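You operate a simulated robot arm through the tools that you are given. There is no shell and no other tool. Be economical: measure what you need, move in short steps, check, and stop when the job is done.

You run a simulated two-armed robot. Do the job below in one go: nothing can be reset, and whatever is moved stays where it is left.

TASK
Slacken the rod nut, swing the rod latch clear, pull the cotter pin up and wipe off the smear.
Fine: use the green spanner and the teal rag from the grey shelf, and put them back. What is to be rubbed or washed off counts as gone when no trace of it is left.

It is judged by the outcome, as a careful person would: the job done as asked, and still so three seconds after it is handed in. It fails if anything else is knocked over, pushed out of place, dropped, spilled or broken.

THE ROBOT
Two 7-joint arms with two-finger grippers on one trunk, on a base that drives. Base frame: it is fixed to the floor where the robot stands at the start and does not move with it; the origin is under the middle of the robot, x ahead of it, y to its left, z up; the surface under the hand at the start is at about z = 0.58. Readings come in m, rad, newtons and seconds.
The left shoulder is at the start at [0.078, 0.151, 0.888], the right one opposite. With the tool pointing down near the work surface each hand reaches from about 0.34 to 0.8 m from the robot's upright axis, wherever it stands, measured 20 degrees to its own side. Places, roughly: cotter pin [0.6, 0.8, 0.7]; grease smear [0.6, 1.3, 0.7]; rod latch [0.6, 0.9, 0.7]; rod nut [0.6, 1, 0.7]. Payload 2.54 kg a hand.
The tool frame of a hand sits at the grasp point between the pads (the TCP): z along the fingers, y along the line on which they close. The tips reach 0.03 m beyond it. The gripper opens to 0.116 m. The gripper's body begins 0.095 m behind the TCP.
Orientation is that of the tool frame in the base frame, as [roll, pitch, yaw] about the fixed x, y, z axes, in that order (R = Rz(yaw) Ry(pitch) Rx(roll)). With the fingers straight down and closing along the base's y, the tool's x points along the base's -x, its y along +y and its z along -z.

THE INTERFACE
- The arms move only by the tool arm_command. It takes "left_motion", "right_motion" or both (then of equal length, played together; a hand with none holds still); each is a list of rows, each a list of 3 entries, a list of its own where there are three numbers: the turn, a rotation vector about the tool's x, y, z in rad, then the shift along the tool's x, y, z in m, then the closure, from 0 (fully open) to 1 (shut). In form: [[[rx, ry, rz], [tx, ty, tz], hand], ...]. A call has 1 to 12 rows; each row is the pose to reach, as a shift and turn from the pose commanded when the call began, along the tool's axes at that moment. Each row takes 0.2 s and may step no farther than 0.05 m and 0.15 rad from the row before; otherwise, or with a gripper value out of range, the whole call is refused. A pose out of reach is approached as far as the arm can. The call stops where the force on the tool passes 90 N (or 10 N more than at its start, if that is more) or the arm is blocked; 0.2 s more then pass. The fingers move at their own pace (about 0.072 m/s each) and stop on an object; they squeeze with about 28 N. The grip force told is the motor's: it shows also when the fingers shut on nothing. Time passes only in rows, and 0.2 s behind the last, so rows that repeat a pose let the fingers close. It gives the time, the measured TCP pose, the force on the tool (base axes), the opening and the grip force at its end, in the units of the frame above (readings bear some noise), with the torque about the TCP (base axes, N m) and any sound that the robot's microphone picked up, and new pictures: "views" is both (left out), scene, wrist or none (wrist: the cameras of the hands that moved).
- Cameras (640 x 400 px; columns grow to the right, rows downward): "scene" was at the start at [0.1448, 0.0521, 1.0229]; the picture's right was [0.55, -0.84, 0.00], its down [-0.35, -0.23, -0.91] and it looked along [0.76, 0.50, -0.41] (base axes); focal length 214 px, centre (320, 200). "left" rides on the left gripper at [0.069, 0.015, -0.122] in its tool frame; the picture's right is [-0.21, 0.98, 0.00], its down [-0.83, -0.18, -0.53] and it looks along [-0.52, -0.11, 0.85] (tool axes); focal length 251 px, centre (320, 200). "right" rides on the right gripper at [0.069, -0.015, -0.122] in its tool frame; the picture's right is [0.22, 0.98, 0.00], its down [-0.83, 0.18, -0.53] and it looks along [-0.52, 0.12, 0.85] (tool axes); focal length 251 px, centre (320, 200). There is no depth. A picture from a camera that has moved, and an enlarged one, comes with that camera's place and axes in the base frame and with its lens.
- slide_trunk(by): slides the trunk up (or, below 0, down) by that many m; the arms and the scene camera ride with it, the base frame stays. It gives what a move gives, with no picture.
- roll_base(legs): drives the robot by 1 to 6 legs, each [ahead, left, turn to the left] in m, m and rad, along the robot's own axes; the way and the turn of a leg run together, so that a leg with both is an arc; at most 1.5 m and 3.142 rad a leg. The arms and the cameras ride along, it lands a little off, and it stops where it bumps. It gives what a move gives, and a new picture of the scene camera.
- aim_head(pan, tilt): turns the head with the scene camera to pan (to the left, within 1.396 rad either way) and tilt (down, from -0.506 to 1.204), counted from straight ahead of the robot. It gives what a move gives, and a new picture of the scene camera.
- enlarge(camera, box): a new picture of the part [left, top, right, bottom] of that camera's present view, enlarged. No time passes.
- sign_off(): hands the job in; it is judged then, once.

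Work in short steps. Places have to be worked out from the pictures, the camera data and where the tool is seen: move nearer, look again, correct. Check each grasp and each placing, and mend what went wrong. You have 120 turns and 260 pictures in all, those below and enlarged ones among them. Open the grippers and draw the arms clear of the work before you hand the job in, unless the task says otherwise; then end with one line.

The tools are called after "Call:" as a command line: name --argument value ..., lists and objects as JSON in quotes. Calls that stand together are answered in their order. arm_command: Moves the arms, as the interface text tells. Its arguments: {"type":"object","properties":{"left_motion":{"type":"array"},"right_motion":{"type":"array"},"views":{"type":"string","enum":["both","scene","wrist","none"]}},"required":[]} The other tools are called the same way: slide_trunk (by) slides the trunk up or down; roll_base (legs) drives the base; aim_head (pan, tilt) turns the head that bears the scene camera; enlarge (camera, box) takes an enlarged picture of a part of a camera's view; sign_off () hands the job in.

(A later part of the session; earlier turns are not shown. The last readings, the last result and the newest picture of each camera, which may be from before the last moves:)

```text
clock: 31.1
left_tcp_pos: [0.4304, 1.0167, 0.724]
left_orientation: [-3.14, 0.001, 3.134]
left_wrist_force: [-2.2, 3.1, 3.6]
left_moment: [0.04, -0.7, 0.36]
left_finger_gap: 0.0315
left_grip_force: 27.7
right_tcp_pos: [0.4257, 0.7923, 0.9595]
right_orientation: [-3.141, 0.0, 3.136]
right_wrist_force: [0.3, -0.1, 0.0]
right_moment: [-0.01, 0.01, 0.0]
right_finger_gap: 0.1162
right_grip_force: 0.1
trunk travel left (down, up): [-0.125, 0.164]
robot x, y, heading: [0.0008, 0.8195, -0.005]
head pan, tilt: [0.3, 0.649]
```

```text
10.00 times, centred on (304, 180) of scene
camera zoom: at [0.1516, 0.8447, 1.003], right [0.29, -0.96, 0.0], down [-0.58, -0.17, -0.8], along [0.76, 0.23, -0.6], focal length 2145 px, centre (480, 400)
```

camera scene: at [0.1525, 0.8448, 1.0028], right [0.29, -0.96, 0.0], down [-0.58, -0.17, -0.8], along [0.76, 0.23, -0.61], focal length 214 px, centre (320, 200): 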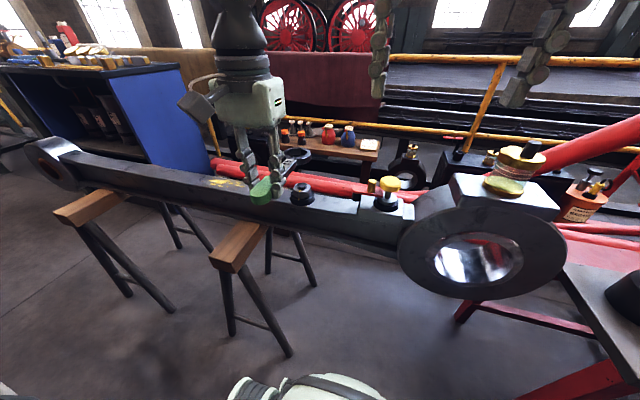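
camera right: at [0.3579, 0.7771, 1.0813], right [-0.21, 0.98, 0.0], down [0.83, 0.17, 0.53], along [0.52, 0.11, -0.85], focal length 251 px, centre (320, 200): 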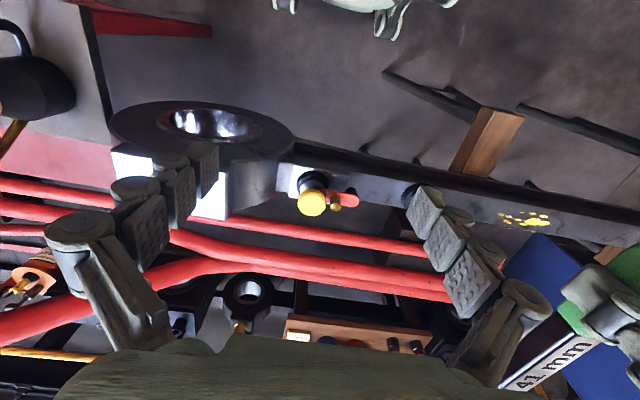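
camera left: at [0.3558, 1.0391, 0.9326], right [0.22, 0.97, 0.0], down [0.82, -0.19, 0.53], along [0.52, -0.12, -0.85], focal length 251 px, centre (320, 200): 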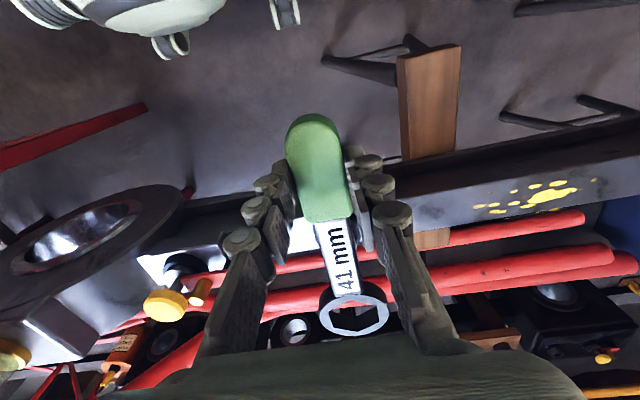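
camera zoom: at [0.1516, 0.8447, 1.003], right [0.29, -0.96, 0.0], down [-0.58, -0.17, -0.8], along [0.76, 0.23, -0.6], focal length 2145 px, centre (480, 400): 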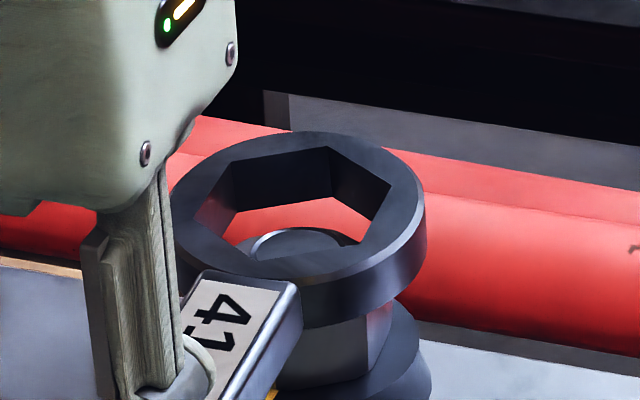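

The TCP dropped but the ring did not: the spanner is tilting nose-up in the grip. Lift 10 mm, pitch the hand 3° to level the ring, and look again.

Call:
arm_command --left_motion '[[[0, 0, 0], [0, 0, -0.014], 1], [[0, 0.05, 0], [0, 0, -0.02], 1]]' --views "none"

Call:
enlarge --camera "scene" --box '[272, 160, 336, 200]'

Call:
enlarge --camera "left" --box '[260, 220, 440, 340]'

```text
clock: 31.7
left_tcp_pos: [0.4302, 1.0158, 0.7441]
left_orientation: [3.141, -0.052, 3.133]
left_wrist_force: [0.9, -0.4, -5.9]
left_moment: [0.03, 0.32, -0.04]
left_finger_gap: 0.0316
left_grip_force: 28.0
right_tcp_pos: [0.4265, 0.792, 0.9604]
right_orientation: [3.141, -0.001, 3.135]
right_wrist_force: [0.3, 0.1, -0.1]
right_moment: [0.0, -0.02, 0.02]
right_finger_gap: 0.1159
right_grip_force: 0.0
trunk travel left (down, up): [-0.125, 0.164]
robot x, y, heading: [-0.0012, 0.8165, -0.003]
head pan, tilt: [0.3, 0.649]
```

```text
10.00 times, centred on (304, 180) of scene
camera zoom: at [0.1524, 0.8447, 1.0028], right [0.29, -0.96, 0.0], down [-0.58, -0.17, -0.8], along [0.76, 0.23, -0.6], focal length 2145 px, centre (480, 400)
```

zoom: 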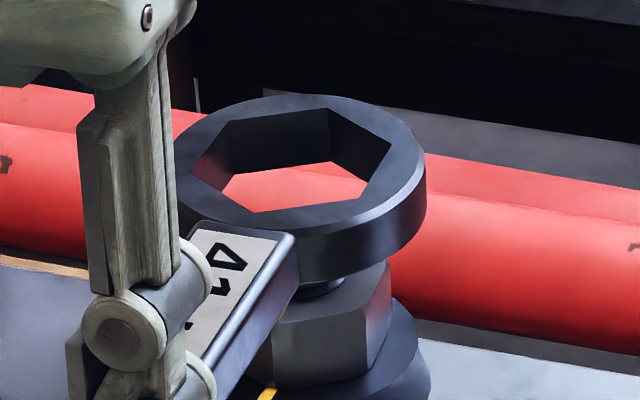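

```text
3.33 times, centred on (350, 280) of left
camera zoom: at [0.3676, 1.0325, 0.8699], right [0.22, 0.97, -0.01], down [0.85, -0.19, 0.49], along [0.48, -0.12, -0.87], focal length 838 px, centre (220, -67)
```

zoom: 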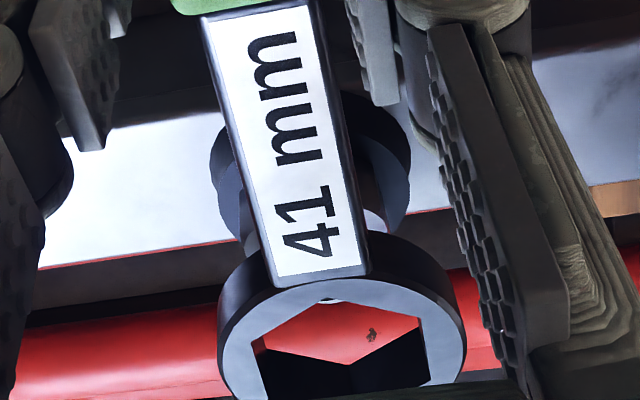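

I'll close the right gripper so its camera gets an unobstructed side view of ring and nut.

Call:
arm_command --right_motion '[[[0, 0, 0], [0, 0, 0], 1], [[0, 0, 0], [0, 0, 0], 1], [[0, 0, 0], [0, 0, 0], 1], [[0, 0, 0], [0, 0, 0], 1]]' --views "none"

Call:
enlarge --camera "right" --box '[370, 160, 450, 210]'

Call:
enlarge --camera "left" --box '[290, 250, 434, 340]'

```text
clock: 32.7
left_tcp_pos: [0.4307, 1.0172, 0.7433]
left_orientation: [-3.14, -0.05, 3.135]
left_wrist_force: [1.2, -0.3, -6.0]
left_moment: [0.02, 0.32, 0.02]
left_finger_gap: 0.0318
left_grip_force: 28.0
right_tcp_pos: [0.4263, 0.7927, 0.9581]
right_orientation: [3.141, -0.002, 3.134]
right_wrist_force: [0.2, -0.2, -0.7]
right_moment: [0.02, -0.01, -0.01]
right_finger_gap: 0.0001
right_grip_force: 19.7
trunk travel left (down, up): [-0.125, 0.164]
robot x, y, heading: [-0.0007, 0.8161, -0.006]
head pan, tilt: [0.3, 0.649]
```

```text
8.00 times, centred on (410, 185) of right
camera zoom: at [0.3579, 0.7766, 1.0813], right [-0.21, 0.98, 0.0], down [0.83, 0.18, 0.53], along [0.52, 0.11, -0.85], focal length 2012 px, centre (-400, 320)
```

zoom: 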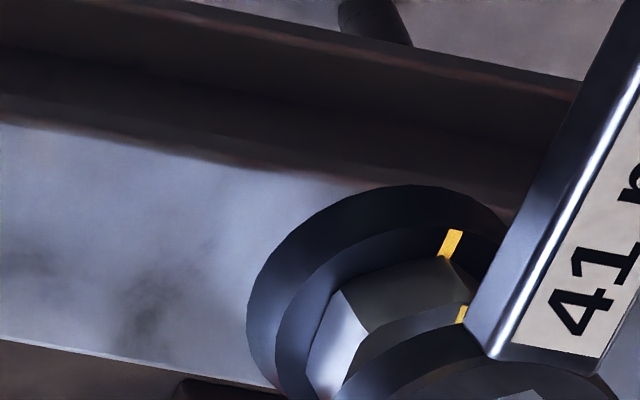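

```text
4.44 times, centred on (362, 295) of left
camera zoom: at [0.3677, 1.0325, 0.8699], right [0.22, 0.97, -0.01], down [0.85, -0.19, 0.49], along [0.48, -0.12, -0.87], focal length 1118 px, centre (133, -222)
```

zoom: 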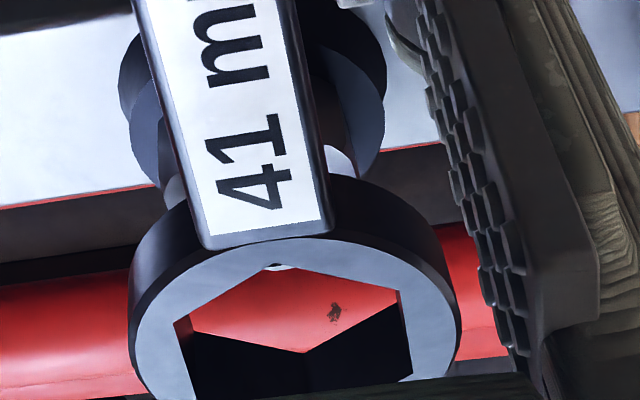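

Call:
enlarge --camera "right" --box '[390, 175, 486, 235]'

```text
6.67 times, centred on (438, 205) of right
camera zoom: at [0.3579, 0.7766, 1.0813], right [-0.21, 0.98, 0.0], down [0.83, 0.18, 0.53], along [0.52, 0.11, -0.85], focal length 1676 px, centre (-467, 167)
```

zoom: 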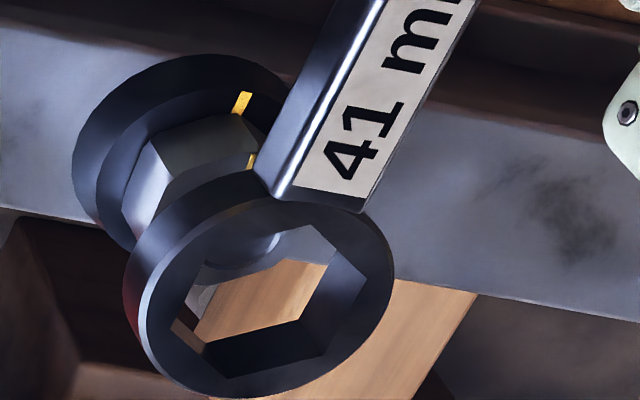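

Both views say the ring is within ~1–2 mm of the nut axis. Lower straight down with a 1 mm back shift and watch for contact.

Call:
arm_command --left_motion '[[[0, 0, 0], [0.001, -0.0005, 0.006], 1], [[0, 0, 0], [0.001, -0.0005, 0.011], 1], [[0, 0, 0], [0.001, -0.0005, 0.015], 1], [[0, 0, 0], [0.001, -0.0005, 0.018], 1]]' --views "none"

Call:
enlarge --camera "scene" --box '[272, 160, 336, 200]'

Call:
enlarge --camera "right" --box '[390, 165, 470, 215]'

```text
clock: 33.7
left_tcp_pos: [0.4288, 1.016, 0.726]
left_orientation: [-3.142, -0.048, 3.133]
left_wrist_force: [-0.1, 1.4, 3.7]
left_moment: [-0.01, -0.8, 0.1]
left_finger_gap: 0.0319
left_grip_force: 28.2
right_tcp_pos: [0.4254, 0.793, 0.9589]
right_orientation: [3.14, -0.001, 3.134]
right_wrist_force: [0.5, 0.6, 0.3]
right_moment: [-0.06, 0.0, 0.02]
right_finger_gap: 0.0
right_grip_force: 28.6
trunk travel left (down, up): [-0.125, 0.164]
robot x, y, heading: [0.0006, 0.8173, -0.01]
head pan, tilt: [0.3, 0.649]
```

```text
10.00 times, centred on (304, 180) of scene
camera zoom: at [0.1518, 0.8446, 1.003], right [0.29, -0.96, 0.0], down [-0.58, -0.17, -0.8], along [0.76, 0.23, -0.6], focal length 2145 px, centre (480, 400)
```

zoom: 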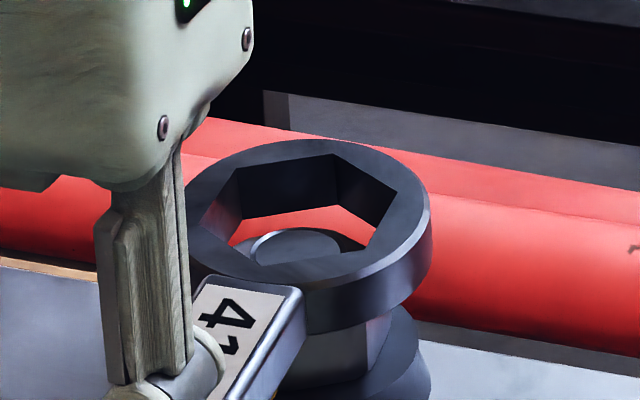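

```text
8.00 times, centred on (430, 190) of right
camera zoom: at [0.3573, 0.7764, 1.0817], right [-0.21, 0.98, 0.0], down [0.83, 0.17, 0.53], along [0.52, 0.11, -0.85], focal length 2012 px, centre (-560, 280)
```

zoom: 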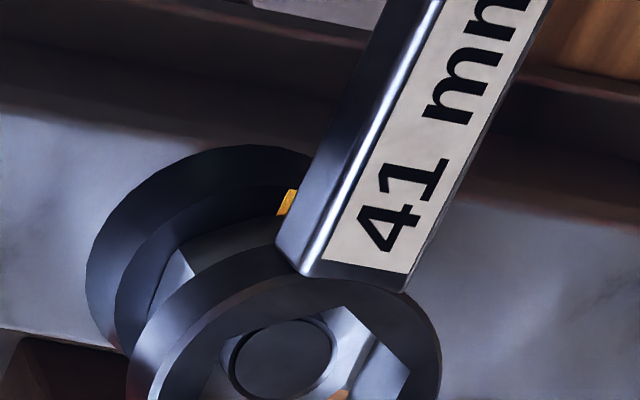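

The ring is actually ~5 mm too far ahead (ring thickness 16 mm, near-edge contact). Lift, re-level, shift back 5 mm, and look before pressing.

Call:
arm_command --left_motion '[[[0, 0, 0], [0, 0, -0.012], 1], [[0, 0.04, 0], [0.005, 0, -0.014], 1], [[0, 0.04, 0], [0.005, 0, -0.009], 1]]' --views "none"

Call:
enlarge --camera "scene" --box '[272, 160, 336, 200]'

Call:
enlarge --camera "right" --box '[390, 175, 470, 225]'

```text
clock: 34.5
left_tcp_pos: [0.4249, 1.0153, 0.7331]
left_orientation: [-3.141, -0.09, 3.136]
left_wrist_force: [0.5, -0.7, -5.7]
left_moment: [0.04, 0.3, -0.01]
left_finger_gap: 0.0316
left_grip_force: 27.8
right_tcp_pos: [0.4253, 0.7929, 0.9595]
right_orientation: [-3.141, 0.0, 3.134]
right_wrist_force: [0.3, -0.8, 0.4]
right_moment: [-0.03, -0.01, 0.01]
right_finger_gap: 0.0
right_grip_force: 28.0
trunk travel left (down, up): [-0.125, 0.164]
robot x, y, heading: [0.0025, 0.8181, -0.007]
head pan, tilt: [0.3, 0.649]
```

```text
10.00 times, centred on (304, 180) of scene
camera zoom: at [0.1524, 0.8448, 1.0028], right [0.29, -0.96, 0.0], down [-0.58, -0.17, -0.8], along [0.76, 0.23, -0.6], focal length 2145 px, centre (480, 400)
```

zoom: 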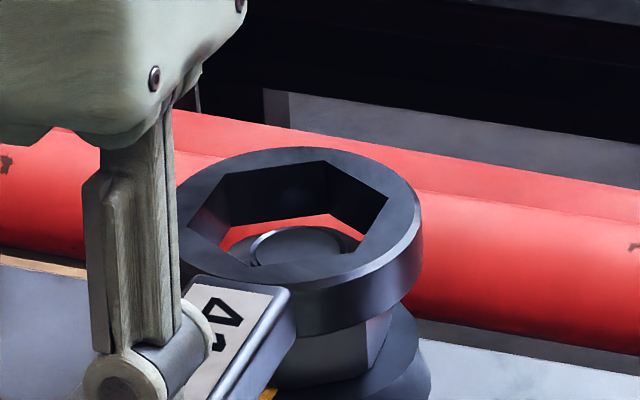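

```text
8.00 times, centred on (430, 200) of right
camera zoom: at [0.3579, 0.7766, 1.0813], right [-0.21, 0.98, 0.0], down [0.83, 0.18, 0.53], along [0.52, 0.11, -0.85], focal length 2012 px, centre (-560, 200)
```

zoom: 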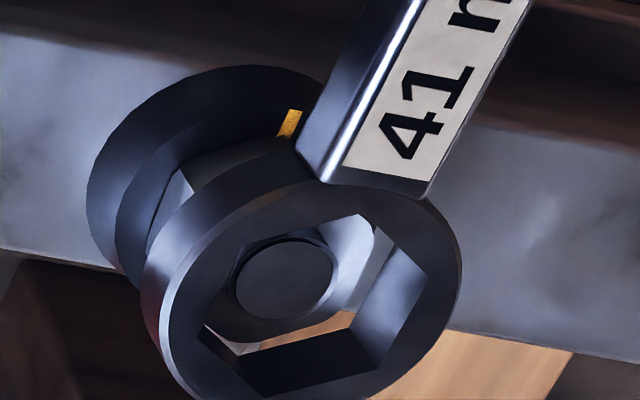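

Now both views agree: ring off by only ~+1.7 mm in y and −1 mm in x. Correct and lower.

Call:
arm_command --left_motion '[[[0, 0, 0], [-0.001, -0.0017, 0], 1], [[0, 0, 0], [-0.001, -0.0017, 0.004], 1], [[0, 0, 0], [-0.001, -0.0017, 0.007], 1], [[0, 0, 0], [-0.001, -0.0017, 0.01], 1]]' --views "none"

Call:
enlarge --camera "scene" --box '[272, 160, 336, 200]'

Call:
enlarge --camera "right" --box '[390, 175, 470, 225]'

```text
clock: 35.5
left_tcp_pos: [0.4251, 1.0146, 0.7257]
left_orientation: [-3.141, -0.088, 3.135]
left_wrist_force: [5.6, 0.4, -4.1]
left_moment: [0.01, 0.05, 0.19]
left_finger_gap: 0.0316
left_grip_force: 28.0
right_tcp_pos: [0.4262, 0.7928, 0.9597]
right_orientation: [3.141, -0.001, 3.137]
right_wrist_force: [0.3, -0.4, -0.1]
right_moment: [0.02, -0.02, 0.0]
right_finger_gap: 0.0002
right_grip_force: 27.4
trunk travel left (down, up): [-0.125, 0.164]
robot x, y, heading: [0.0021, 0.8188, -0.007]
head pan, tilt: [0.3, 0.649]
```

```text
10.00 times, centred on (304, 180) of scene
camera zoom: at [0.1527, 0.8448, 1.0027], right [0.29, -0.96, 0.0], down [-0.58, -0.17, -0.8], along [0.76, 0.23, -0.61], focal length 2145 px, centre (480, 400)
```

zoom: 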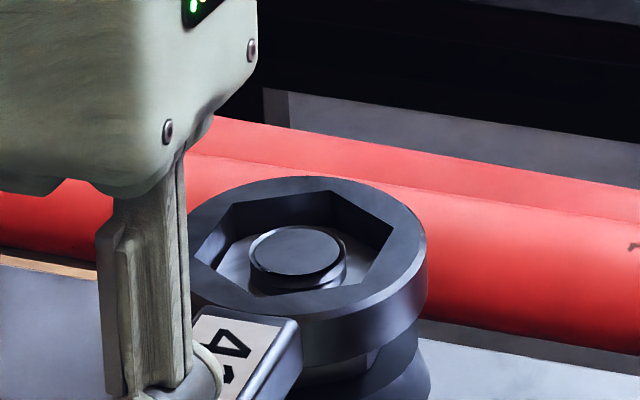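

```text
8.00 times, centred on (430, 200) of right
camera zoom: at [0.3582, 0.7766, 1.0812], right [-0.21, 0.98, 0.0], down [0.83, 0.17, 0.53], along [0.52, 0.11, -0.85], focal length 2012 px, centre (-560, 200)
```

zoom: 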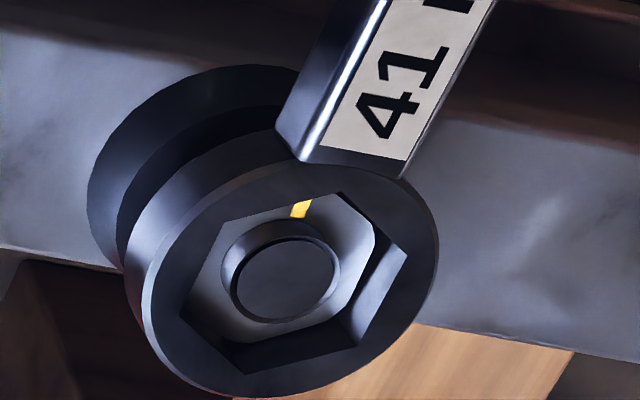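

The ring is seated over the nut. Push down a few mm more, and move the right hand away to give turning room.

Call:
arm_command --left_motion '[[[0, 0, 0], [0, 0, 0.002], 1], [[0, 0, 0], [-0.001, 0, 0.004], 1], [[0, 0, 0], [-0.001, 0, 0.006], 1], [[0, 0, 0], [-0.001, 0, 0.007], 1], [[0, 0, 0], [-0.001, 0, 0.007], 1]]' --right_motion '[[[0, 0, 0], [0, -0.045, 0], 1], [[0, 0, 0], [0, -0.09, 0], 1], [[0, 0, 0], [0, -0.135, 0], 1], [[0, 0, 0], [0, -0.18, 0], 1], [[0, 0, 0], [0, -0.22, 0], 1]]' --views "none"

Call:
enlarge --camera "scene" --box '[256, 150, 368, 220]'

```text
clock: 36.7
left_tcp_pos: [0.4256, 1.0153, 0.7186]
left_orientation: [-3.142, -0.093, 3.135]
left_wrist_force: [0.0, 1.2, -7.3]
left_moment: [-0.02, 0.29, 0.02]
left_finger_gap: 0.0316
left_grip_force: 28.4
right_tcp_pos: [0.426, 0.5724, 0.9601]
right_orientation: [3.139, 0.001, 3.136]
right_wrist_force: [0.6, -0.3, 0.6]
right_moment: [-0.02, -0.01, 0.02]
right_finger_gap: 0.0
right_grip_force: 28.1
trunk travel left (down, up): [-0.125, 0.164]
robot x, y, heading: [0.0009, 0.8204, -0.007]
head pan, tilt: [0.3, 0.649]
```

```text
5.71 times, centred on (312, 185) of scene
camera zoom: at [0.1523, 0.8448, 1.0028], right [0.29, -0.96, 0.0], down [-0.58, -0.17, -0.8], along [0.76, 0.23, -0.6], focal length 1226 px, centre (366, 286)
```

zoom: 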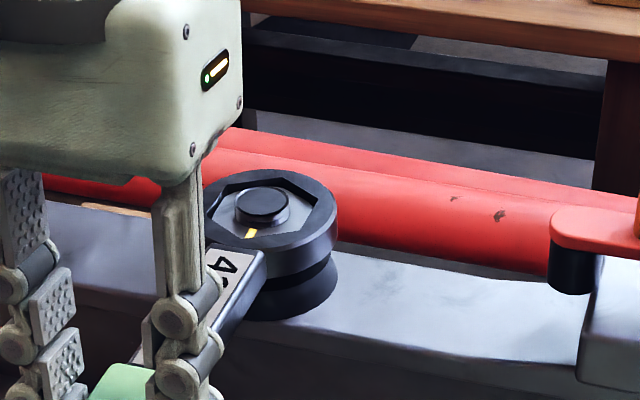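

Seated fully, forces free. Turn counter-clockwise (handle toward −y) about the nut axis by 0.3 rad.

Call:
arm_command --left_motion '[[[0.005, 0, -0.06], [-0.0003, -0.0087, 0], 1], [[0.011, 0, -0.12], [-0.001, -0.0174, -0.0001], 1], [[0.016, 0, -0.18], [-0.0023, -0.026, -0.0002], 1], [[0.022, 0, -0.24], [-0.0042, -0.0345, -0.0004], 1], [[0.027, 0, -0.3], [-0.0065, -0.0428, -0.0006], 1]]' --views "none"

Call:
enlarge --camera "scene" --box '[256, 150, 368, 220]'

```text
clock: 37.9
left_tcp_pos: [0.4323, 0.9704, 0.718]
left_orientation: [-3.139, -0.089, -2.844]
left_wrist_force: [9.5, 9.6, -3.2]
left_moment: [0.21, -0.09, 0.65]
left_finger_gap: 0.0317
left_grip_force: 28.0
right_tcp_pos: [0.4274, 0.5729, 0.9594]
right_orientation: [3.141, -0.002, 3.136]
right_wrist_force: [-0.7, -0.4, -0.8]
right_moment: [0.01, 0.02, -0.04]
right_finger_gap: 0.0001
right_grip_force: 28.3
trunk travel left (down, up): [-0.125, 0.164]
robot x, y, heading: [-0.0012, 0.8229, -0.007]
head pan, tilt: [0.3, 0.649]
```

```text
5.71 times, centred on (312, 185) of scene
camera zoom: at [0.1528, 0.8452, 1.0028], right [0.29, -0.96, 0.0], down [-0.58, -0.17, -0.8], along [0.76, 0.23, -0.61], focal length 1226 px, centre (366, 286)
```

zoom: 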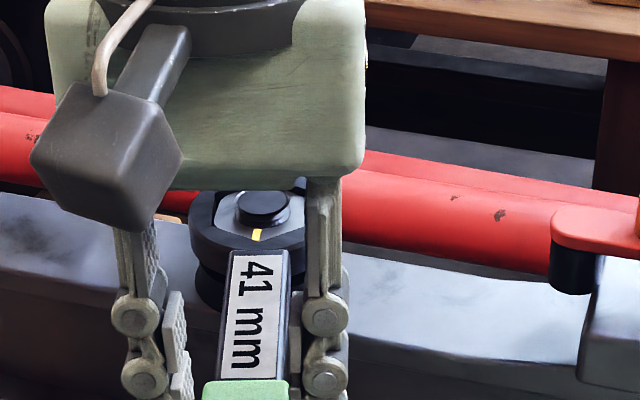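

The nut is turning with the spanner. Continue another 0.48 rad.

Call:
arm_command --left_motion '[[[0.007, 0, -0.08], [-0.0008, -0.0116, 0], 1], [[0.014, 0, -0.16], [-0.0026, -0.0231, -0.0002], 1], [[0.022, 0, -0.24], [-0.0052, -0.0345, -0.0004], 1], [[0.029, 0, -0.32], [-0.0084, -0.0456, -0.0007], 1], [[0.036, 0, -0.4], [-0.0125, -0.0565, -0.001], 1], [[0.043, 0, -0.48], [-0.0174, -0.067, -0.0015], 1]]' --views "none"

Call:
enlarge --camera "scene" --box '[256, 140, 416, 240]'

```text
clock: 39.3
left_tcp_pos: [0.4657, 0.9126, 0.7184]
left_orientation: [3.14, -0.095, -2.365]
left_wrist_force: [1.4, 3.7, -6.4]
left_moment: [-0.29, 0.29, 0.2]
left_finger_gap: 0.0316
left_grip_force: 28.5
right_tcp_pos: [0.4274, 0.5725, 0.96]
right_orientation: [3.141, -0.001, 3.136]
right_wrist_force: [-1.1, -0.3, 0.5]
right_moment: [-0.02, -0.01, 0.01]
right_finger_gap: 0.0
right_grip_force: 28.4
trunk travel left (down, up): [-0.125, 0.164]
robot x, y, heading: [-0.0026, 0.8185, -0.005]
head pan, tilt: [0.3, 0.649]
```

```text
4.00 times, centred on (336, 190) of scene
camera zoom: at [0.1524, 0.8448, 1.0027], right [0.29, -0.96, 0.0], down [-0.58, -0.17, -0.8], along [0.76, 0.23, -0.61], focal length 858 px, centre (256, 240)
```

zoom: 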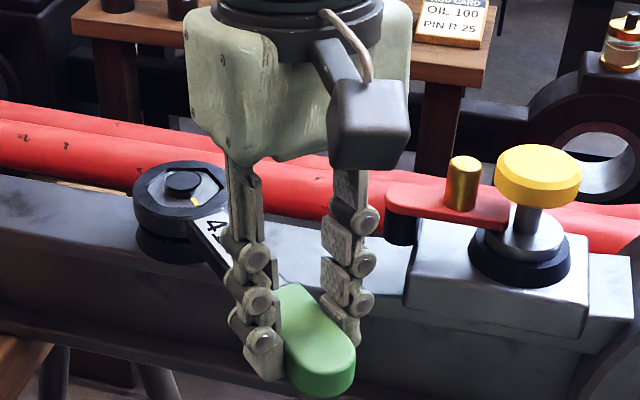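

About 45° turned so far. Another 0.3 rad keeps clear of the latch and makes slackening sure.

Call:
arm_command --left_motion '[[[0.007, 0, -0.075], [-0.0006, -0.0108, 0], 1], [[0.014, 0, -0.15], [-0.0018, -0.0217, -0.0001], 1], [[0.02, 0, -0.225], [-0.0038, -0.0323, -0.0003], 1], [[0.027, 0, -0.3], [-0.0066, -0.0428, -0.0006], 1]]' --views "none"

Call:
enlarge --camera "scene" --box '[256, 140, 416, 240]'

```text
clock: 40.3
left_tcp_pos: [0.5015, 0.8867, 0.7176]
left_orientation: [3.139, -0.091, -2.064]
left_wrist_force: [-2.7, 1.7, -6.6]
left_moment: [-0.42, 0.29, 0.42]
left_finger_gap: 0.0315
left_grip_force: 27.6
right_tcp_pos: [0.4259, 0.5726, 0.9609]
right_orientation: [-3.141, -0.002, 3.135]
right_wrist_force: [0.3, 0.5, -0.4]
right_moment: [0.01, 0.01, -0.02]
right_finger_gap: 0.0
right_grip_force: 27.8
trunk travel left (down, up): [-0.125, 0.164]
robot x, y, heading: [0.0009, 0.8194, -0.006]
head pan, tilt: [0.3, 0.649]
```

```text
4.00 times, centred on (336, 190) of scene
camera zoom: at [0.1524, 0.8449, 1.0028], right [0.29, -0.96, 0.0], down [-0.58, -0.17, -0.8], along [0.76, 0.23, -0.6], focal length 858 px, centre (256, 240)
```

zoom: 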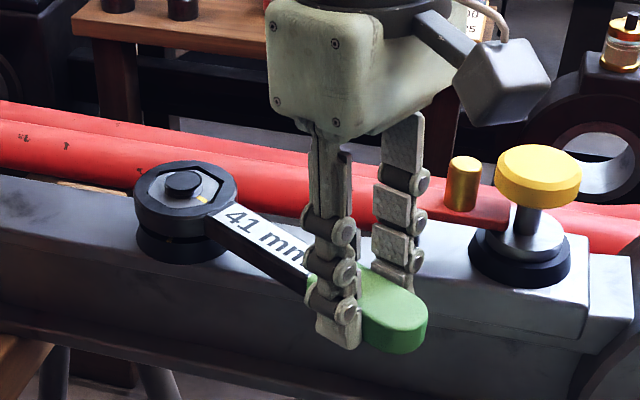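

Nut turned ~60°. Lift the spanner straight off and up.

Call:
arm_command --left_motion '[[[0, 0, 0], [0.001, 0, -0.015], 1], [[0, 0, 0], [0.003, 0, -0.035], 1], [[0, 0, 0], [0.006, 0, -0.07], 1], [[0, 0, 0], [0.01, 0, -0.11], 1], [[0, 0, 0], [0.014, 0, -0.155], 1], [[0, 0, 0], [0.018, 0, -0.2], 1], [[0, 0, 0], [0.02, 0, -0.24], 1]]' --views "scene"

Call:
enlarge --camera "scene" --box '[272, 150, 416, 240]'

```text
clock: 41.9
left_tcp_pos: [0.4931, 0.909, 0.9212]
left_orientation: [3.139, -0.093, -2.063]
left_wrist_force: [0.2, 0.0, -6.6]
left_moment: [-0.32, 0.18, 0.0]
left_finger_gap: 0.0317
left_grip_force: 27.9
left hand out of reach, approached as far as the arm can: row 5, 6, 7
right_tcp_pos: [0.4268, 0.5729, 0.9594]
right_orientation: [-3.141, -0.002, 3.135]
right_wrist_force: [0.4, 1.2, 0.1]
right_moment: [-0.02, 0.06, 0.01]
right_finger_gap: 0.0001
right_grip_force: 28.3
trunk travel left (down, up): [-0.125, 0.164]
robot x, y, heading: [0.0025, 0.817, -0.002]
head pan, tilt: [0.3, 0.649]
camera scene: at [0.153, 0.8449, 1.0026], right [0.29, -0.96, 0.0], down [-0.58, -0.17, -0.8], along [0.76, 0.23, -0.61], focal length 214 px, centre (320, 200)
```

scene: 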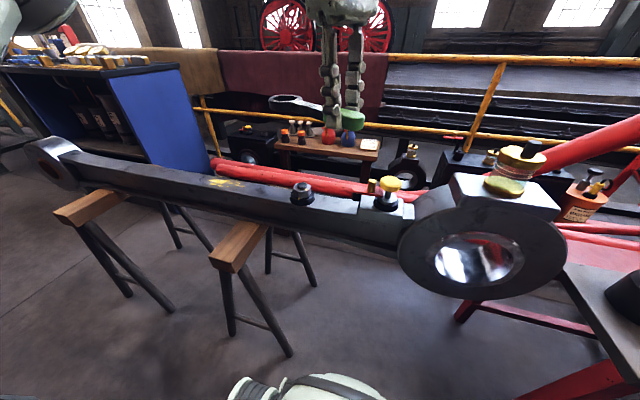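

```text
4.44 times, centred on (344, 195) of scene
camera zoom: at [0.153, 0.8449, 1.0026], right [0.29, -0.96, 0.0], down [-0.58, -0.17, -0.8], along [0.76, 0.23, -0.61], focal length 953 px, centre (213, 222)
```

zoom: 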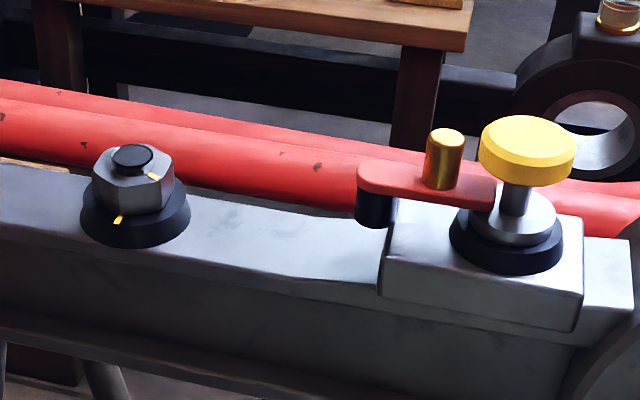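

Nut mark now ~60° off its witness: slackened. Now zoom on the latch and pin to see how the latch holds the pin.

Call:
enlarge --camera "scene" --box '[344, 165, 416, 215]'

Call:
enlarge --camera "right" --box '[380, 130, 540, 230]'

```text
8.00 times, centred on (380, 190) of scene
camera zoom: at [0.153, 0.8449, 1.0026], right [0.29, -0.96, 0.0], down [-0.58, -0.17, -0.8], along [0.76, 0.23, -0.61], focal length 1716 px, centre (-160, 280)
```

zoom: 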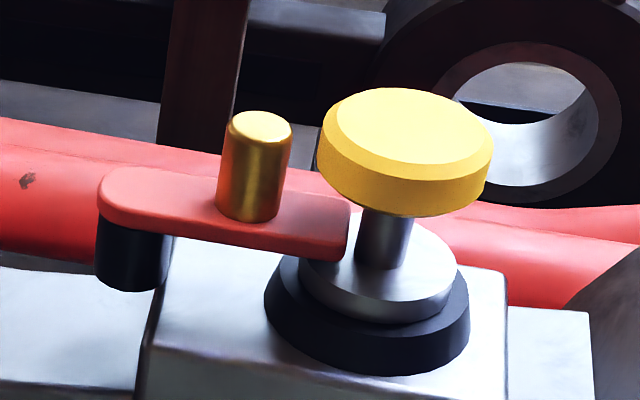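

```text
4.00 times, centred on (460, 180) of right
camera zoom: at [0.3584, 0.5562, 1.0822], right [-0.21, 0.98, 0.0], down [0.83, 0.18, 0.53], along [0.52, 0.11, -0.85], focal length 1006 px, centre (-240, 280)
```

zoom: 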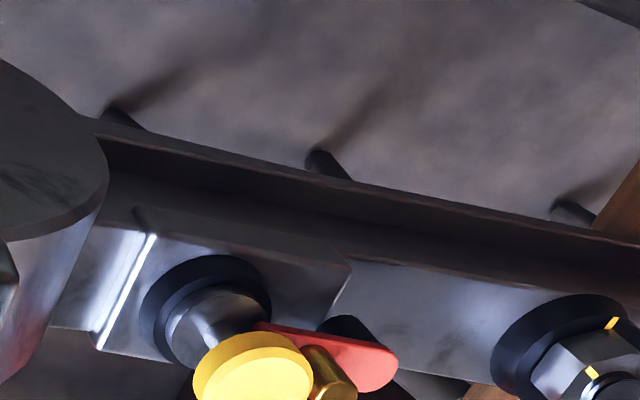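

The latch bar lies over the pin's flange; brass post ≈[0.590,0.850], pivot ≈[0.600,0.886], yellow knob r≈28 mm at [0.571,0.811]. I'll move the left hand with spanner off to the left and bring the right (closed) nearer to look.

Call:
arm_command --left_motion '[[[0, 0, 0.13], [-0.018, 0.02, 0], 1], [[0, 0, 0.26], [-0.036, 0.039, 0], 1], [[0, 0, 0.4], [-0.054, 0.058, 0.005], 1], [[0, 0, 0.54], [-0.072, 0.078, 0.01], 1], [[0, 0, 0.68], [-0.09, 0.098, 0.01], 1], [[0, 0, 0.82], [-0.108, 0.118, 0.01], 1], [[0, 0, 0.95], [-0.126, 0.137, 0.01], 1], [[0, 0, 1.08], [-0.143, 0.156, 0.01], 1]]' --right_motion '[[[0, 0, 0], [0, 0, 0], 1], [[0, 0, 0], [0, 0, 0], 1], [[0, 0, 0], [0, 0, 0], 1], [[0, 0, 0], [-0.01, 0.035, 0.01], 1], [[0, 0, 0], [-0.02, 0.07, 0.02], 1], [[0, 0, 0], [-0.03, 0.11, 0.03], 1], [[0, 0, 0], [-0.04, 0.145, 0.045], 1], [[0, 0, 0], [-0.045, 0.178, 0.06], 1]]' --views "both"

Call:
enlarge --camera "right" --box '[310, 155, 438, 235]'

```text
clock: 43.7
left_tcp_pos: [0.4195, 1.1034, 0.9019]
left_orientation: [-3.063, -0.044, 3.135]
left_wrist_force: [-0.3, -0.4, -5.9]
left_moment: [0.04, 0.29, -0.01]
left_finger_gap: 0.0313
left_grip_force: 27.8
right_tcp_pos: [0.4738, 0.7475, 0.9034]
right_orientation: [-3.141, 0.0, 3.133]
right_wrist_force: [-0.1, -0.2, -0.2]
right_moment: [0.02, -0.01, 0.01]
right_finger_gap: 0.0003
right_grip_force: 27.5
trunk travel left (down, up): [-0.125, 0.164]
robot x, y, heading: [0.0002, 0.8185, -0.007]
head pan, tilt: [0.3, 0.649]
camera scene: at [0.1524, 0.8451, 1.0028], right [0.29, -0.96, 0.0], down [-0.58, -0.17, -0.8], along [0.76, 0.23, -0.61], focal length 214 px, centre (320, 200)
camera right: at [0.4059, 0.7322, 1.0253], right [-0.21, 0.98, 0.0], down [0.83, 0.17, 0.53], along [0.52, 0.11, -0.85], focal length 251 px, centre (320, 200)
camera left: at [0.3561, 1.1286, 1.0256], right [0.22, 0.97, -0.09], down [0.85, -0.14, 0.51], along [0.48, -0.18, -0.86], focal length 251 px, centre (320, 200)
```

scene: 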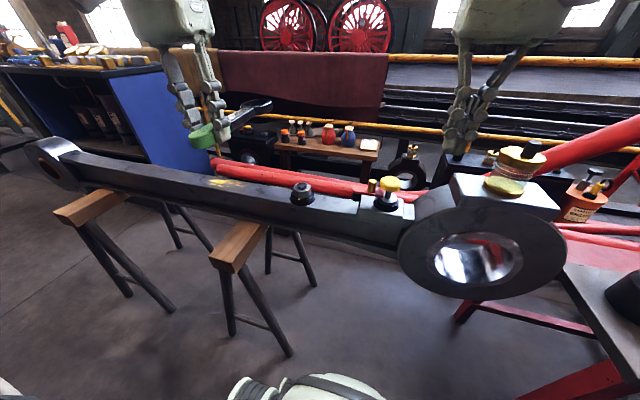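
right: 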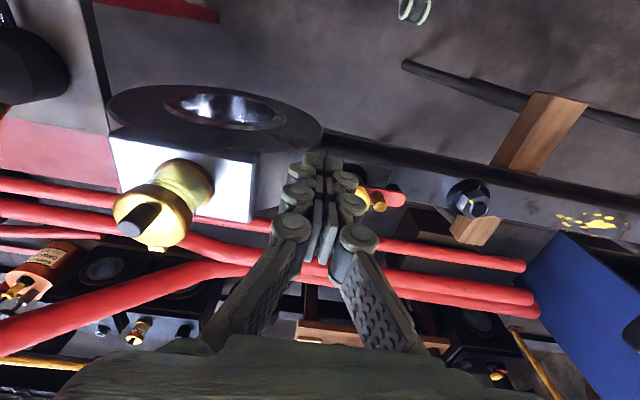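
left: 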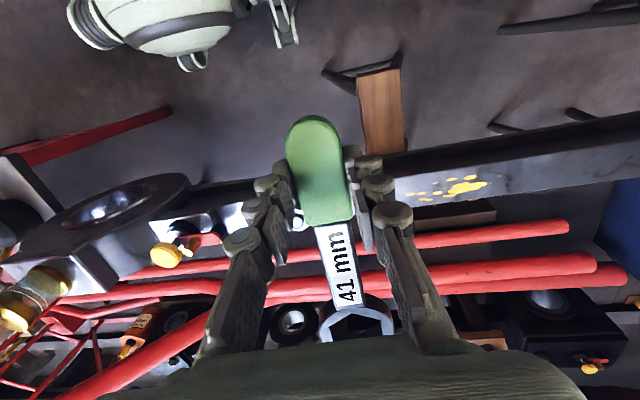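

```text
5.00 times, centred on (374, 195) of right
camera zoom: at [0.4059, 0.7322, 1.0253], right [-0.21, 0.98, 0.0], down [0.83, 0.17, 0.53], along [0.52, 0.11, -0.85], focal length 1257 px, centre (50, 225)
```

zoom: 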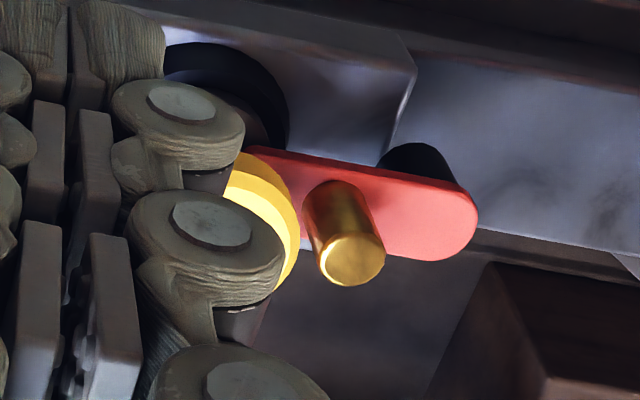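

Re-triangulated: brass post top [0.570,0.850,0.747], pivot [0.569,0.882], bar top z≈0.72. Position closed right fingers on the robot side of the post, tips at z≈0.73.

Call:
arm_command --right_motion '[[[0, 0, 0], [-0.01, 0.035, 0], 1], [[0, 0, 0], [-0.03, 0.07, 0], 1], [[0, 0, 0], [-0.05, 0.105, 0.01], 1], [[0, 0, 0], [-0.06, 0.106, 0.05], 1], [[0, 0, 0], [-0.06, 0.106, 0.095], 1], [[0, 0, 0], [-0.06, 0.106, 0.12], 1]]' --views "none"

Call:
enlarge --camera "scene" --box '[328, 150, 424, 210]'

```text
clock: 45.1
left_tcp_pos: [0.4207, 1.1038, 0.9012]
left_orientation: [-3.062, -0.044, 3.135]
left_wrist_force: [-0.5, 0.2, -6.6]
left_moment: [-0.01, 0.3, -0.01]
left_finger_gap: 0.0314
left_grip_force: 27.8
right_tcp_pos: [0.5332, 0.8533, 0.7816]
right_orientation: [3.139, 0.0, 3.135]
right_wrist_force: [0.8, -0.5, -0.3]
right_moment: [0.01, 0.0, 0.01]
right_finger_gap: 0.0
right_grip_force: 27.5
trunk travel left (down, up): [-0.125, 0.164]
robot x, y, heading: [-0.0036, 0.8176, -0.007]
head pan, tilt: [0.3, 0.649]
```

```text
6.67 times, centred on (376, 180) of scene
camera zoom: at [0.1525, 0.8448, 1.0028], right [0.29, -0.96, 0.0], down [-0.58, -0.17, -0.8], along [0.76, 0.23, -0.61], focal length 1430 px, centre (-53, 333)
```

zoom: 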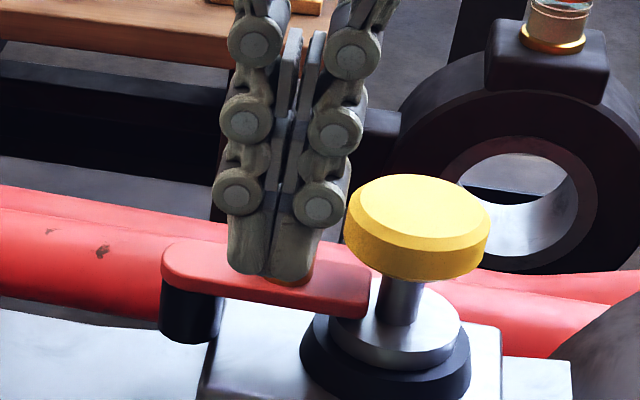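

Fingers are right in front of the brass post. Lower 22 mm, then push ahead in an arc (+x, then +y).

Call:
arm_command --right_motion '[[[0, 0, 0], [0, 0.002, 0.012], 1], [[0, 0, 0], [0, 0.003, 0.022], 1], [[0, 0, 0], [-0.015, 0.003, 0.022], 1], [[0, 0, 0], [-0.03, 0.003, 0.022], 1], [[0, 0, 0], [-0.04, 0.003, 0.022], 1]]' --views "none"

Call:
enlarge --camera "scene" --box '[328, 150, 424, 210]'

```text
clock: 46.3
left_tcp_pos: [0.4197, 1.1043, 0.9024]
left_orientation: [-3.063, -0.044, 3.136]
left_wrist_force: [-0.2, 0.0, -5.8]
left_moment: [0.04, 0.31, 0.02]
left_finger_gap: 0.0313
left_grip_force: 27.8
right_tcp_pos: [0.5741, 0.8586, 0.7609]
right_orientation: [3.14, -0.002, 3.137]
right_wrist_force: [-5.8, 3.1, 1.1]
right_moment: [0.12, 0.17, 0.08]
right_finger_gap: 0.0
right_grip_force: 27.5
trunk travel left (down, up): [-0.125, 0.164]
robot x, y, heading: [0.0012, 0.816, -0.012]
head pan, tilt: [0.3, 0.649]
```

```text
6.67 times, centred on (376, 180) of scene
camera zoom: at [0.152, 0.8451, 1.0029], right [0.29, -0.96, 0.0], down [-0.58, -0.17, -0.8], along [0.76, 0.23, -0.6], focal length 1430 px, centre (-53, 333)
```

zoom: 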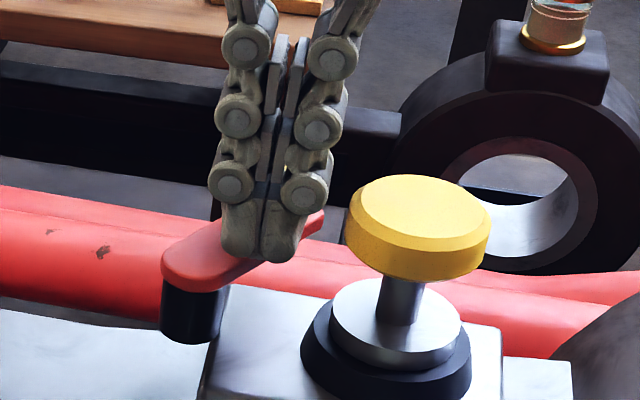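

The latch swings easily; it's already off the flange. Continue the arc to open it to about 90°.

Call:
arm_command --right_motion '[[[0, 0, 0], [-0.01, 0.001, 0], 1], [[0, 0, 0], [-0.018, 0.002, 0], 1], [[0, 0, 0], [-0.023, 0.006, 0], 1], [[0, 0, 0], [-0.025, 0.012, 0], 1]]' --views "none"

Call:
enlarge --camera "scene" --box '[328, 150, 424, 210]'

```text
clock: 47.1
left_tcp_pos: [0.4171, 1.1025, 0.9019]
left_orientation: [-3.063, -0.045, 3.137]
left_wrist_force: [-0.8, -0.1, -5.4]
left_moment: [0.02, 0.29, -0.01]
left_finger_gap: 0.0314
left_grip_force: 28.2
right_tcp_pos: [0.5776, 0.8661, 0.7597]
right_orientation: [-3.135, -0.04, -3.123]
right_wrist_force: [-16.4, -2.8, 3.5]
right_moment: [0.0, 0.1, 0.1]
right_finger_gap: 0.0
right_grip_force: 27.6
trunk travel left (down, up): [-0.125, 0.164]
robot x, y, heading: [-0.0006, 0.8169, -0.012]
head pan, tilt: [0.3, 0.649]
stopped in row 3 (right hand): the force on the tool passed its limit at 96 N (the readings are from after the stop); the commanded pose is now the measured one
```

```text
6.67 times, centred on (376, 180) of scene
camera zoom: at [0.1497, 0.8444, 1.0033], right [0.29, -0.96, 0.0], down [-0.58, -0.17, -0.8], along [0.76, 0.23, -0.6], focal length 1430 px, centre (-53, 333)
```

zoom: 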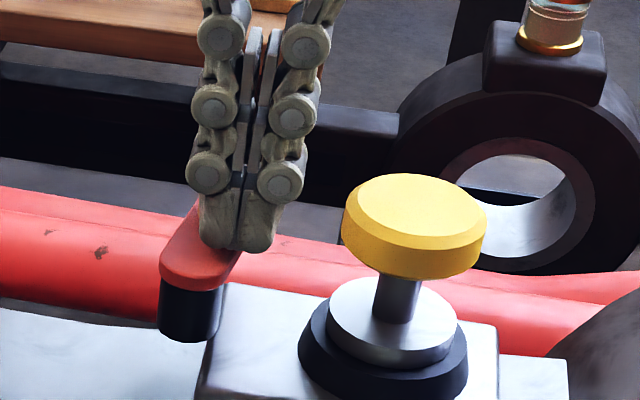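

The latch has reached its end stop, well clear of the pin. Back off and rise, then check.

Call:
arm_command --right_motion '[[[0, 0, 0], [0.015, -0.003, 0], 1], [[0, 0, 0], [0.035, -0.005, -0.005], 1], [[0, 0, 0], [0.05, -0.01, -0.04], 1], [[0, 0, 0], [0.06, -0.04, -0.07], 1]]' --views "wrist"

Call:
enlarge --camera "scene" --box '[280, 150, 424, 240]'

```text
clock: 48.1
left_tcp_pos: [0.419, 1.1023, 0.9014]
left_orientation: [-3.062, -0.044, 3.135]
left_wrist_force: [-0.4, -0.2, -6.0]
left_moment: [-0.02, 0.31, 0.03]
left_finger_gap: 0.0314
left_grip_force: 27.6
right_tcp_pos: [0.5209, 0.8262, 0.8286]
right_orientation: [-3.136, -0.04, -3.127]
right_wrist_force: [-0.2, 0.5, -0.9]
right_moment: [-0.04, 0.02, 0.04]
right_finger_gap: 0.0
right_grip_force: 28.2
trunk travel left (down, up): [-0.125, 0.164]
robot x, y, heading: [0.0024, 0.8196, -0.005]
head pan, tilt: [0.3, 0.649]
camera right: at [0.4585, 0.809, 0.9538], right [-0.23, 0.97, 0.0], down [0.84, 0.2, 0.5], along [0.49, 0.12, -0.87], focal length 251 px, centre (320, 200)
```

right: 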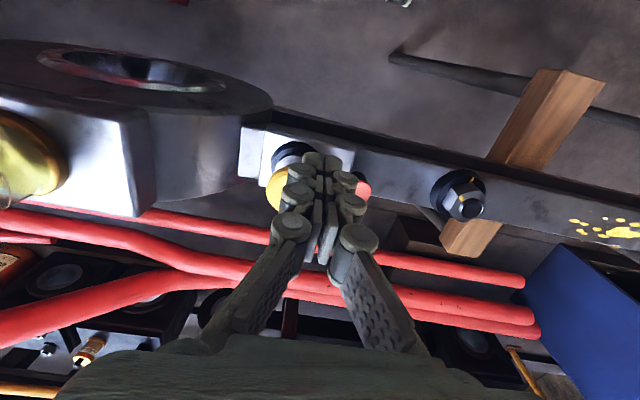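

```text
4.44 times, centred on (352, 195) of scene
camera zoom: at [0.151, 0.8445, 1.0028], right [0.29, -0.96, 0.0], down [-0.58, -0.17, -0.8], along [0.76, 0.23, -0.6], focal length 953 px, centre (178, 222)
```

zoom: 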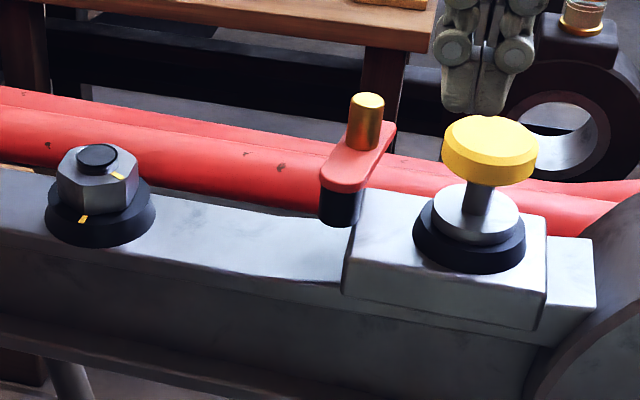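

Latch is clear. Now the right hand: open, centre over the yellow knob ([0.570,0.812]), level the pitch, and look.

Call:
arm_command --right_motion '[[[0, -0.02, 0], [-0.02, -0.007, 0], 0.3], [[0, -0.04, 0], [-0.04, -0.014, 0], 0.3], [[0, -0.04, 0], [-0.049, -0.014, 0.01], 0.3], [[0, -0.04, 0], [-0.049, -0.014, 0.025], 0.3], [[0, -0.04, 0], [-0.049, -0.014, 0.025], 0.3]]' --views "wrist"

Call:
enlarge --camera "scene" --box '[328, 140, 424, 200]'

```text
clock: 49.3
left_tcp_pos: [0.4191, 1.102, 0.901]
left_orientation: [-3.063, -0.043, 3.136]
left_wrist_force: [0.6, -0.7, -5.6]
left_moment: [0.01, 0.32, 0.04]
left_finger_gap: 0.0315
left_grip_force: 28.1
right_tcp_pos: [0.5728, 0.8112, 0.8015]
right_orientation: [-3.137, 0.003, -3.125]
right_wrist_force: [-1.0, 0.2, -0.3]
right_moment: [0.02, -0.01, -0.03]
right_finger_gap: 0.0812
right_grip_force: 0.1
trunk travel left (down, up): [-0.125, 0.164]
robot x, y, heading: [-0.0014, 0.8144, -0.012]
head pan, tilt: [0.3, 0.649]
camera right: at [0.5045, 0.7949, 0.924], right [-0.23, 0.97, -0.01], down [0.82, 0.2, 0.53], along [0.52, 0.12, -0.85], focal length 251 px, centre (320, 200)
```

right: 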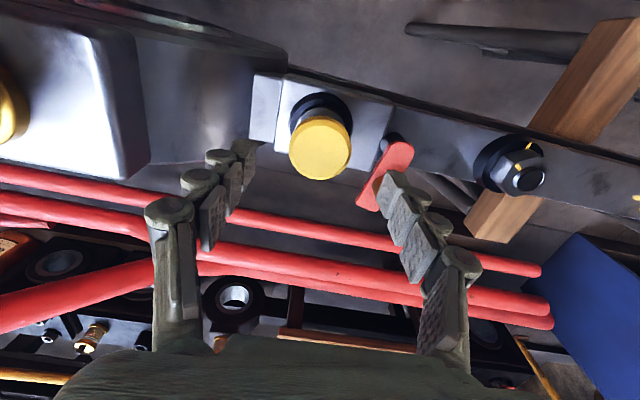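

```text
6.67 times, centred on (376, 170) of scene
camera zoom: at [0.1511, 0.8446, 1.0028], right [0.29, -0.96, 0.0], down [-0.58, -0.17, -0.8], along [0.76, 0.23, -0.6], focal length 1430 px, centre (-53, 400)
```

zoom: 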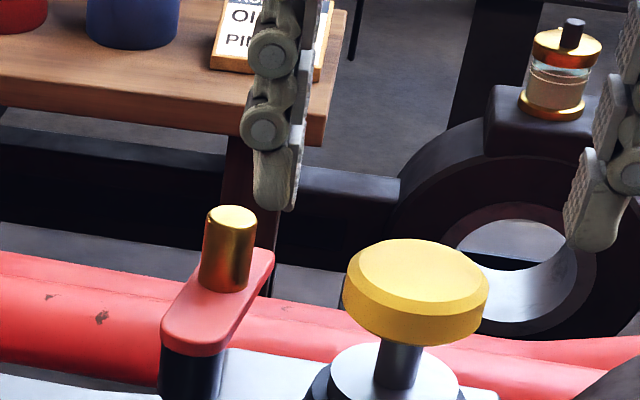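

Knob centre ≈[0.568,0.809]. Small correction, lower to z=0.754, and grip the knob.

Call:
arm_command --right_motion '[[[0, 0, 0], [0.004, -0.001, 0.02], 0.35], [[0, 0, 0], [0.004, -0.001, 0.04], 0.35], [[0, 0, 0], [0.004, -0.001, 0.047], 0.35], [[0, 0, 0], [0.004, -0.001, 0.047], 1], [[0, 0, 0], [0.004, -0.001, 0.047], 1], [[0, 0, 0], [0.004, -0.001, 0.047], 1]]' --views "none"

Call:
enlarge --camera "scene" --box '[328, 150, 424, 210]'

```text
clock: 50.7
left_tcp_pos: [0.4185, 1.1026, 0.9027]
left_orientation: [-3.062, -0.043, 3.137]
left_wrist_force: [-1.1, -0.3, -6.3]
left_moment: [0.04, 0.29, 0.01]
left_finger_gap: 0.0317
left_grip_force: 28.3
right_tcp_pos: [0.569, 0.8102, 0.7552]
right_orientation: [-3.137, 0.001, -3.128]
right_wrist_force: [-1.1, -8.6, -0.5]
right_moment: [-0.01, -0.02, -0.08]
right_finger_gap: 0.0421
right_grip_force: 45.0
trunk travel left (down, up): [-0.125, 0.164]
robot x, y, heading: [0.0002, 0.8168, -0.009]
head pan, tilt: [0.3, 0.649]
```

```text
6.67 times, centred on (376, 180) of scene
camera zoom: at [0.151, 0.844, 1.0028], right [0.29, -0.96, 0.0], down [-0.58, -0.17, -0.8], along [0.76, 0.23, -0.6], focal length 1430 px, centre (-53, 333)
```

zoom: 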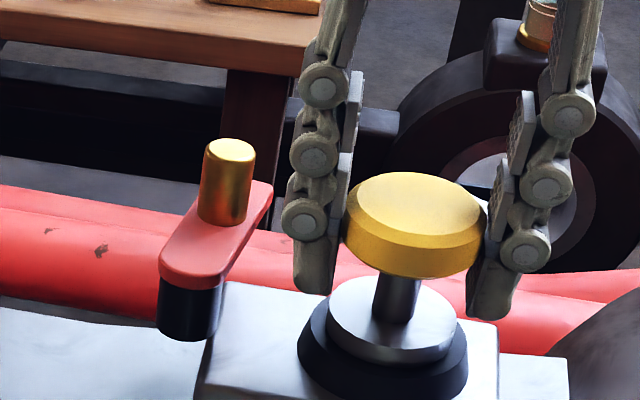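

Knob gripped. Pull up slowly, 20 mm first, watching force.

Call:
arm_command --right_motion '[[[0, 0, 0], [0, -0.001, -0.004], 1], [[0, 0, 0], [0, -0.0015, -0.009], 1], [[0, 0, 0], [0, -0.0015, -0.014], 1], [[0, 0, 0], [0, -0.0015, -0.02], 1]]' --views "none"

Call:
enlarge --camera "scene" --box '[328, 150, 424, 210]'

```text
clock: 51.7
left_tcp_pos: [0.418, 1.1033, 0.902]
left_orientation: [-3.063, -0.043, 3.137]
left_wrist_force: [-0.2, -0.7, -5.3]
left_moment: [0.01, 0.33, 0.02]
left_finger_gap: 0.0315
left_grip_force: 28.0
right_tcp_pos: [0.5676, 0.8092, 0.7744]
right_orientation: [-3.136, -0.003, -3.125]
right_wrist_force: [-8.1, -5.0, -8.4]
right_moment: [-0.34, -0.38, -0.24]
right_finger_gap: 0.042
right_grip_force: 45.0
trunk travel left (down, up): [-0.125, 0.164]
robot x, y, heading: [-0.0004, 0.8177, -0.009]
head pan, tilt: [0.3, 0.649]
```

```text
6.67 times, centred on (376, 180) of scene
camera zoom: at [0.1511, 0.8443, 1.0028], right [0.29, -0.96, 0.0], down [-0.58, -0.17, -0.8], along [0.76, 0.23, -0.6], focal length 1430 px, centre (-53, 333)
```

zoom: 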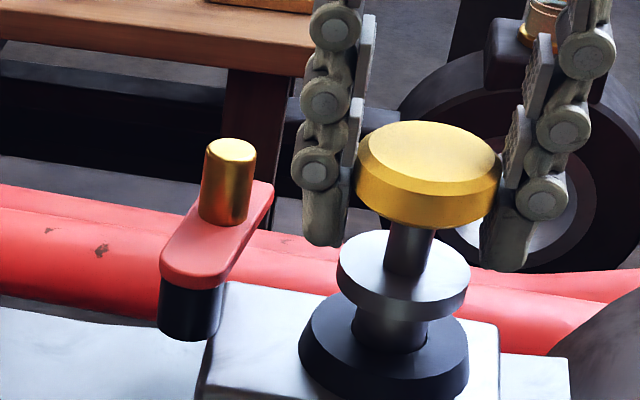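

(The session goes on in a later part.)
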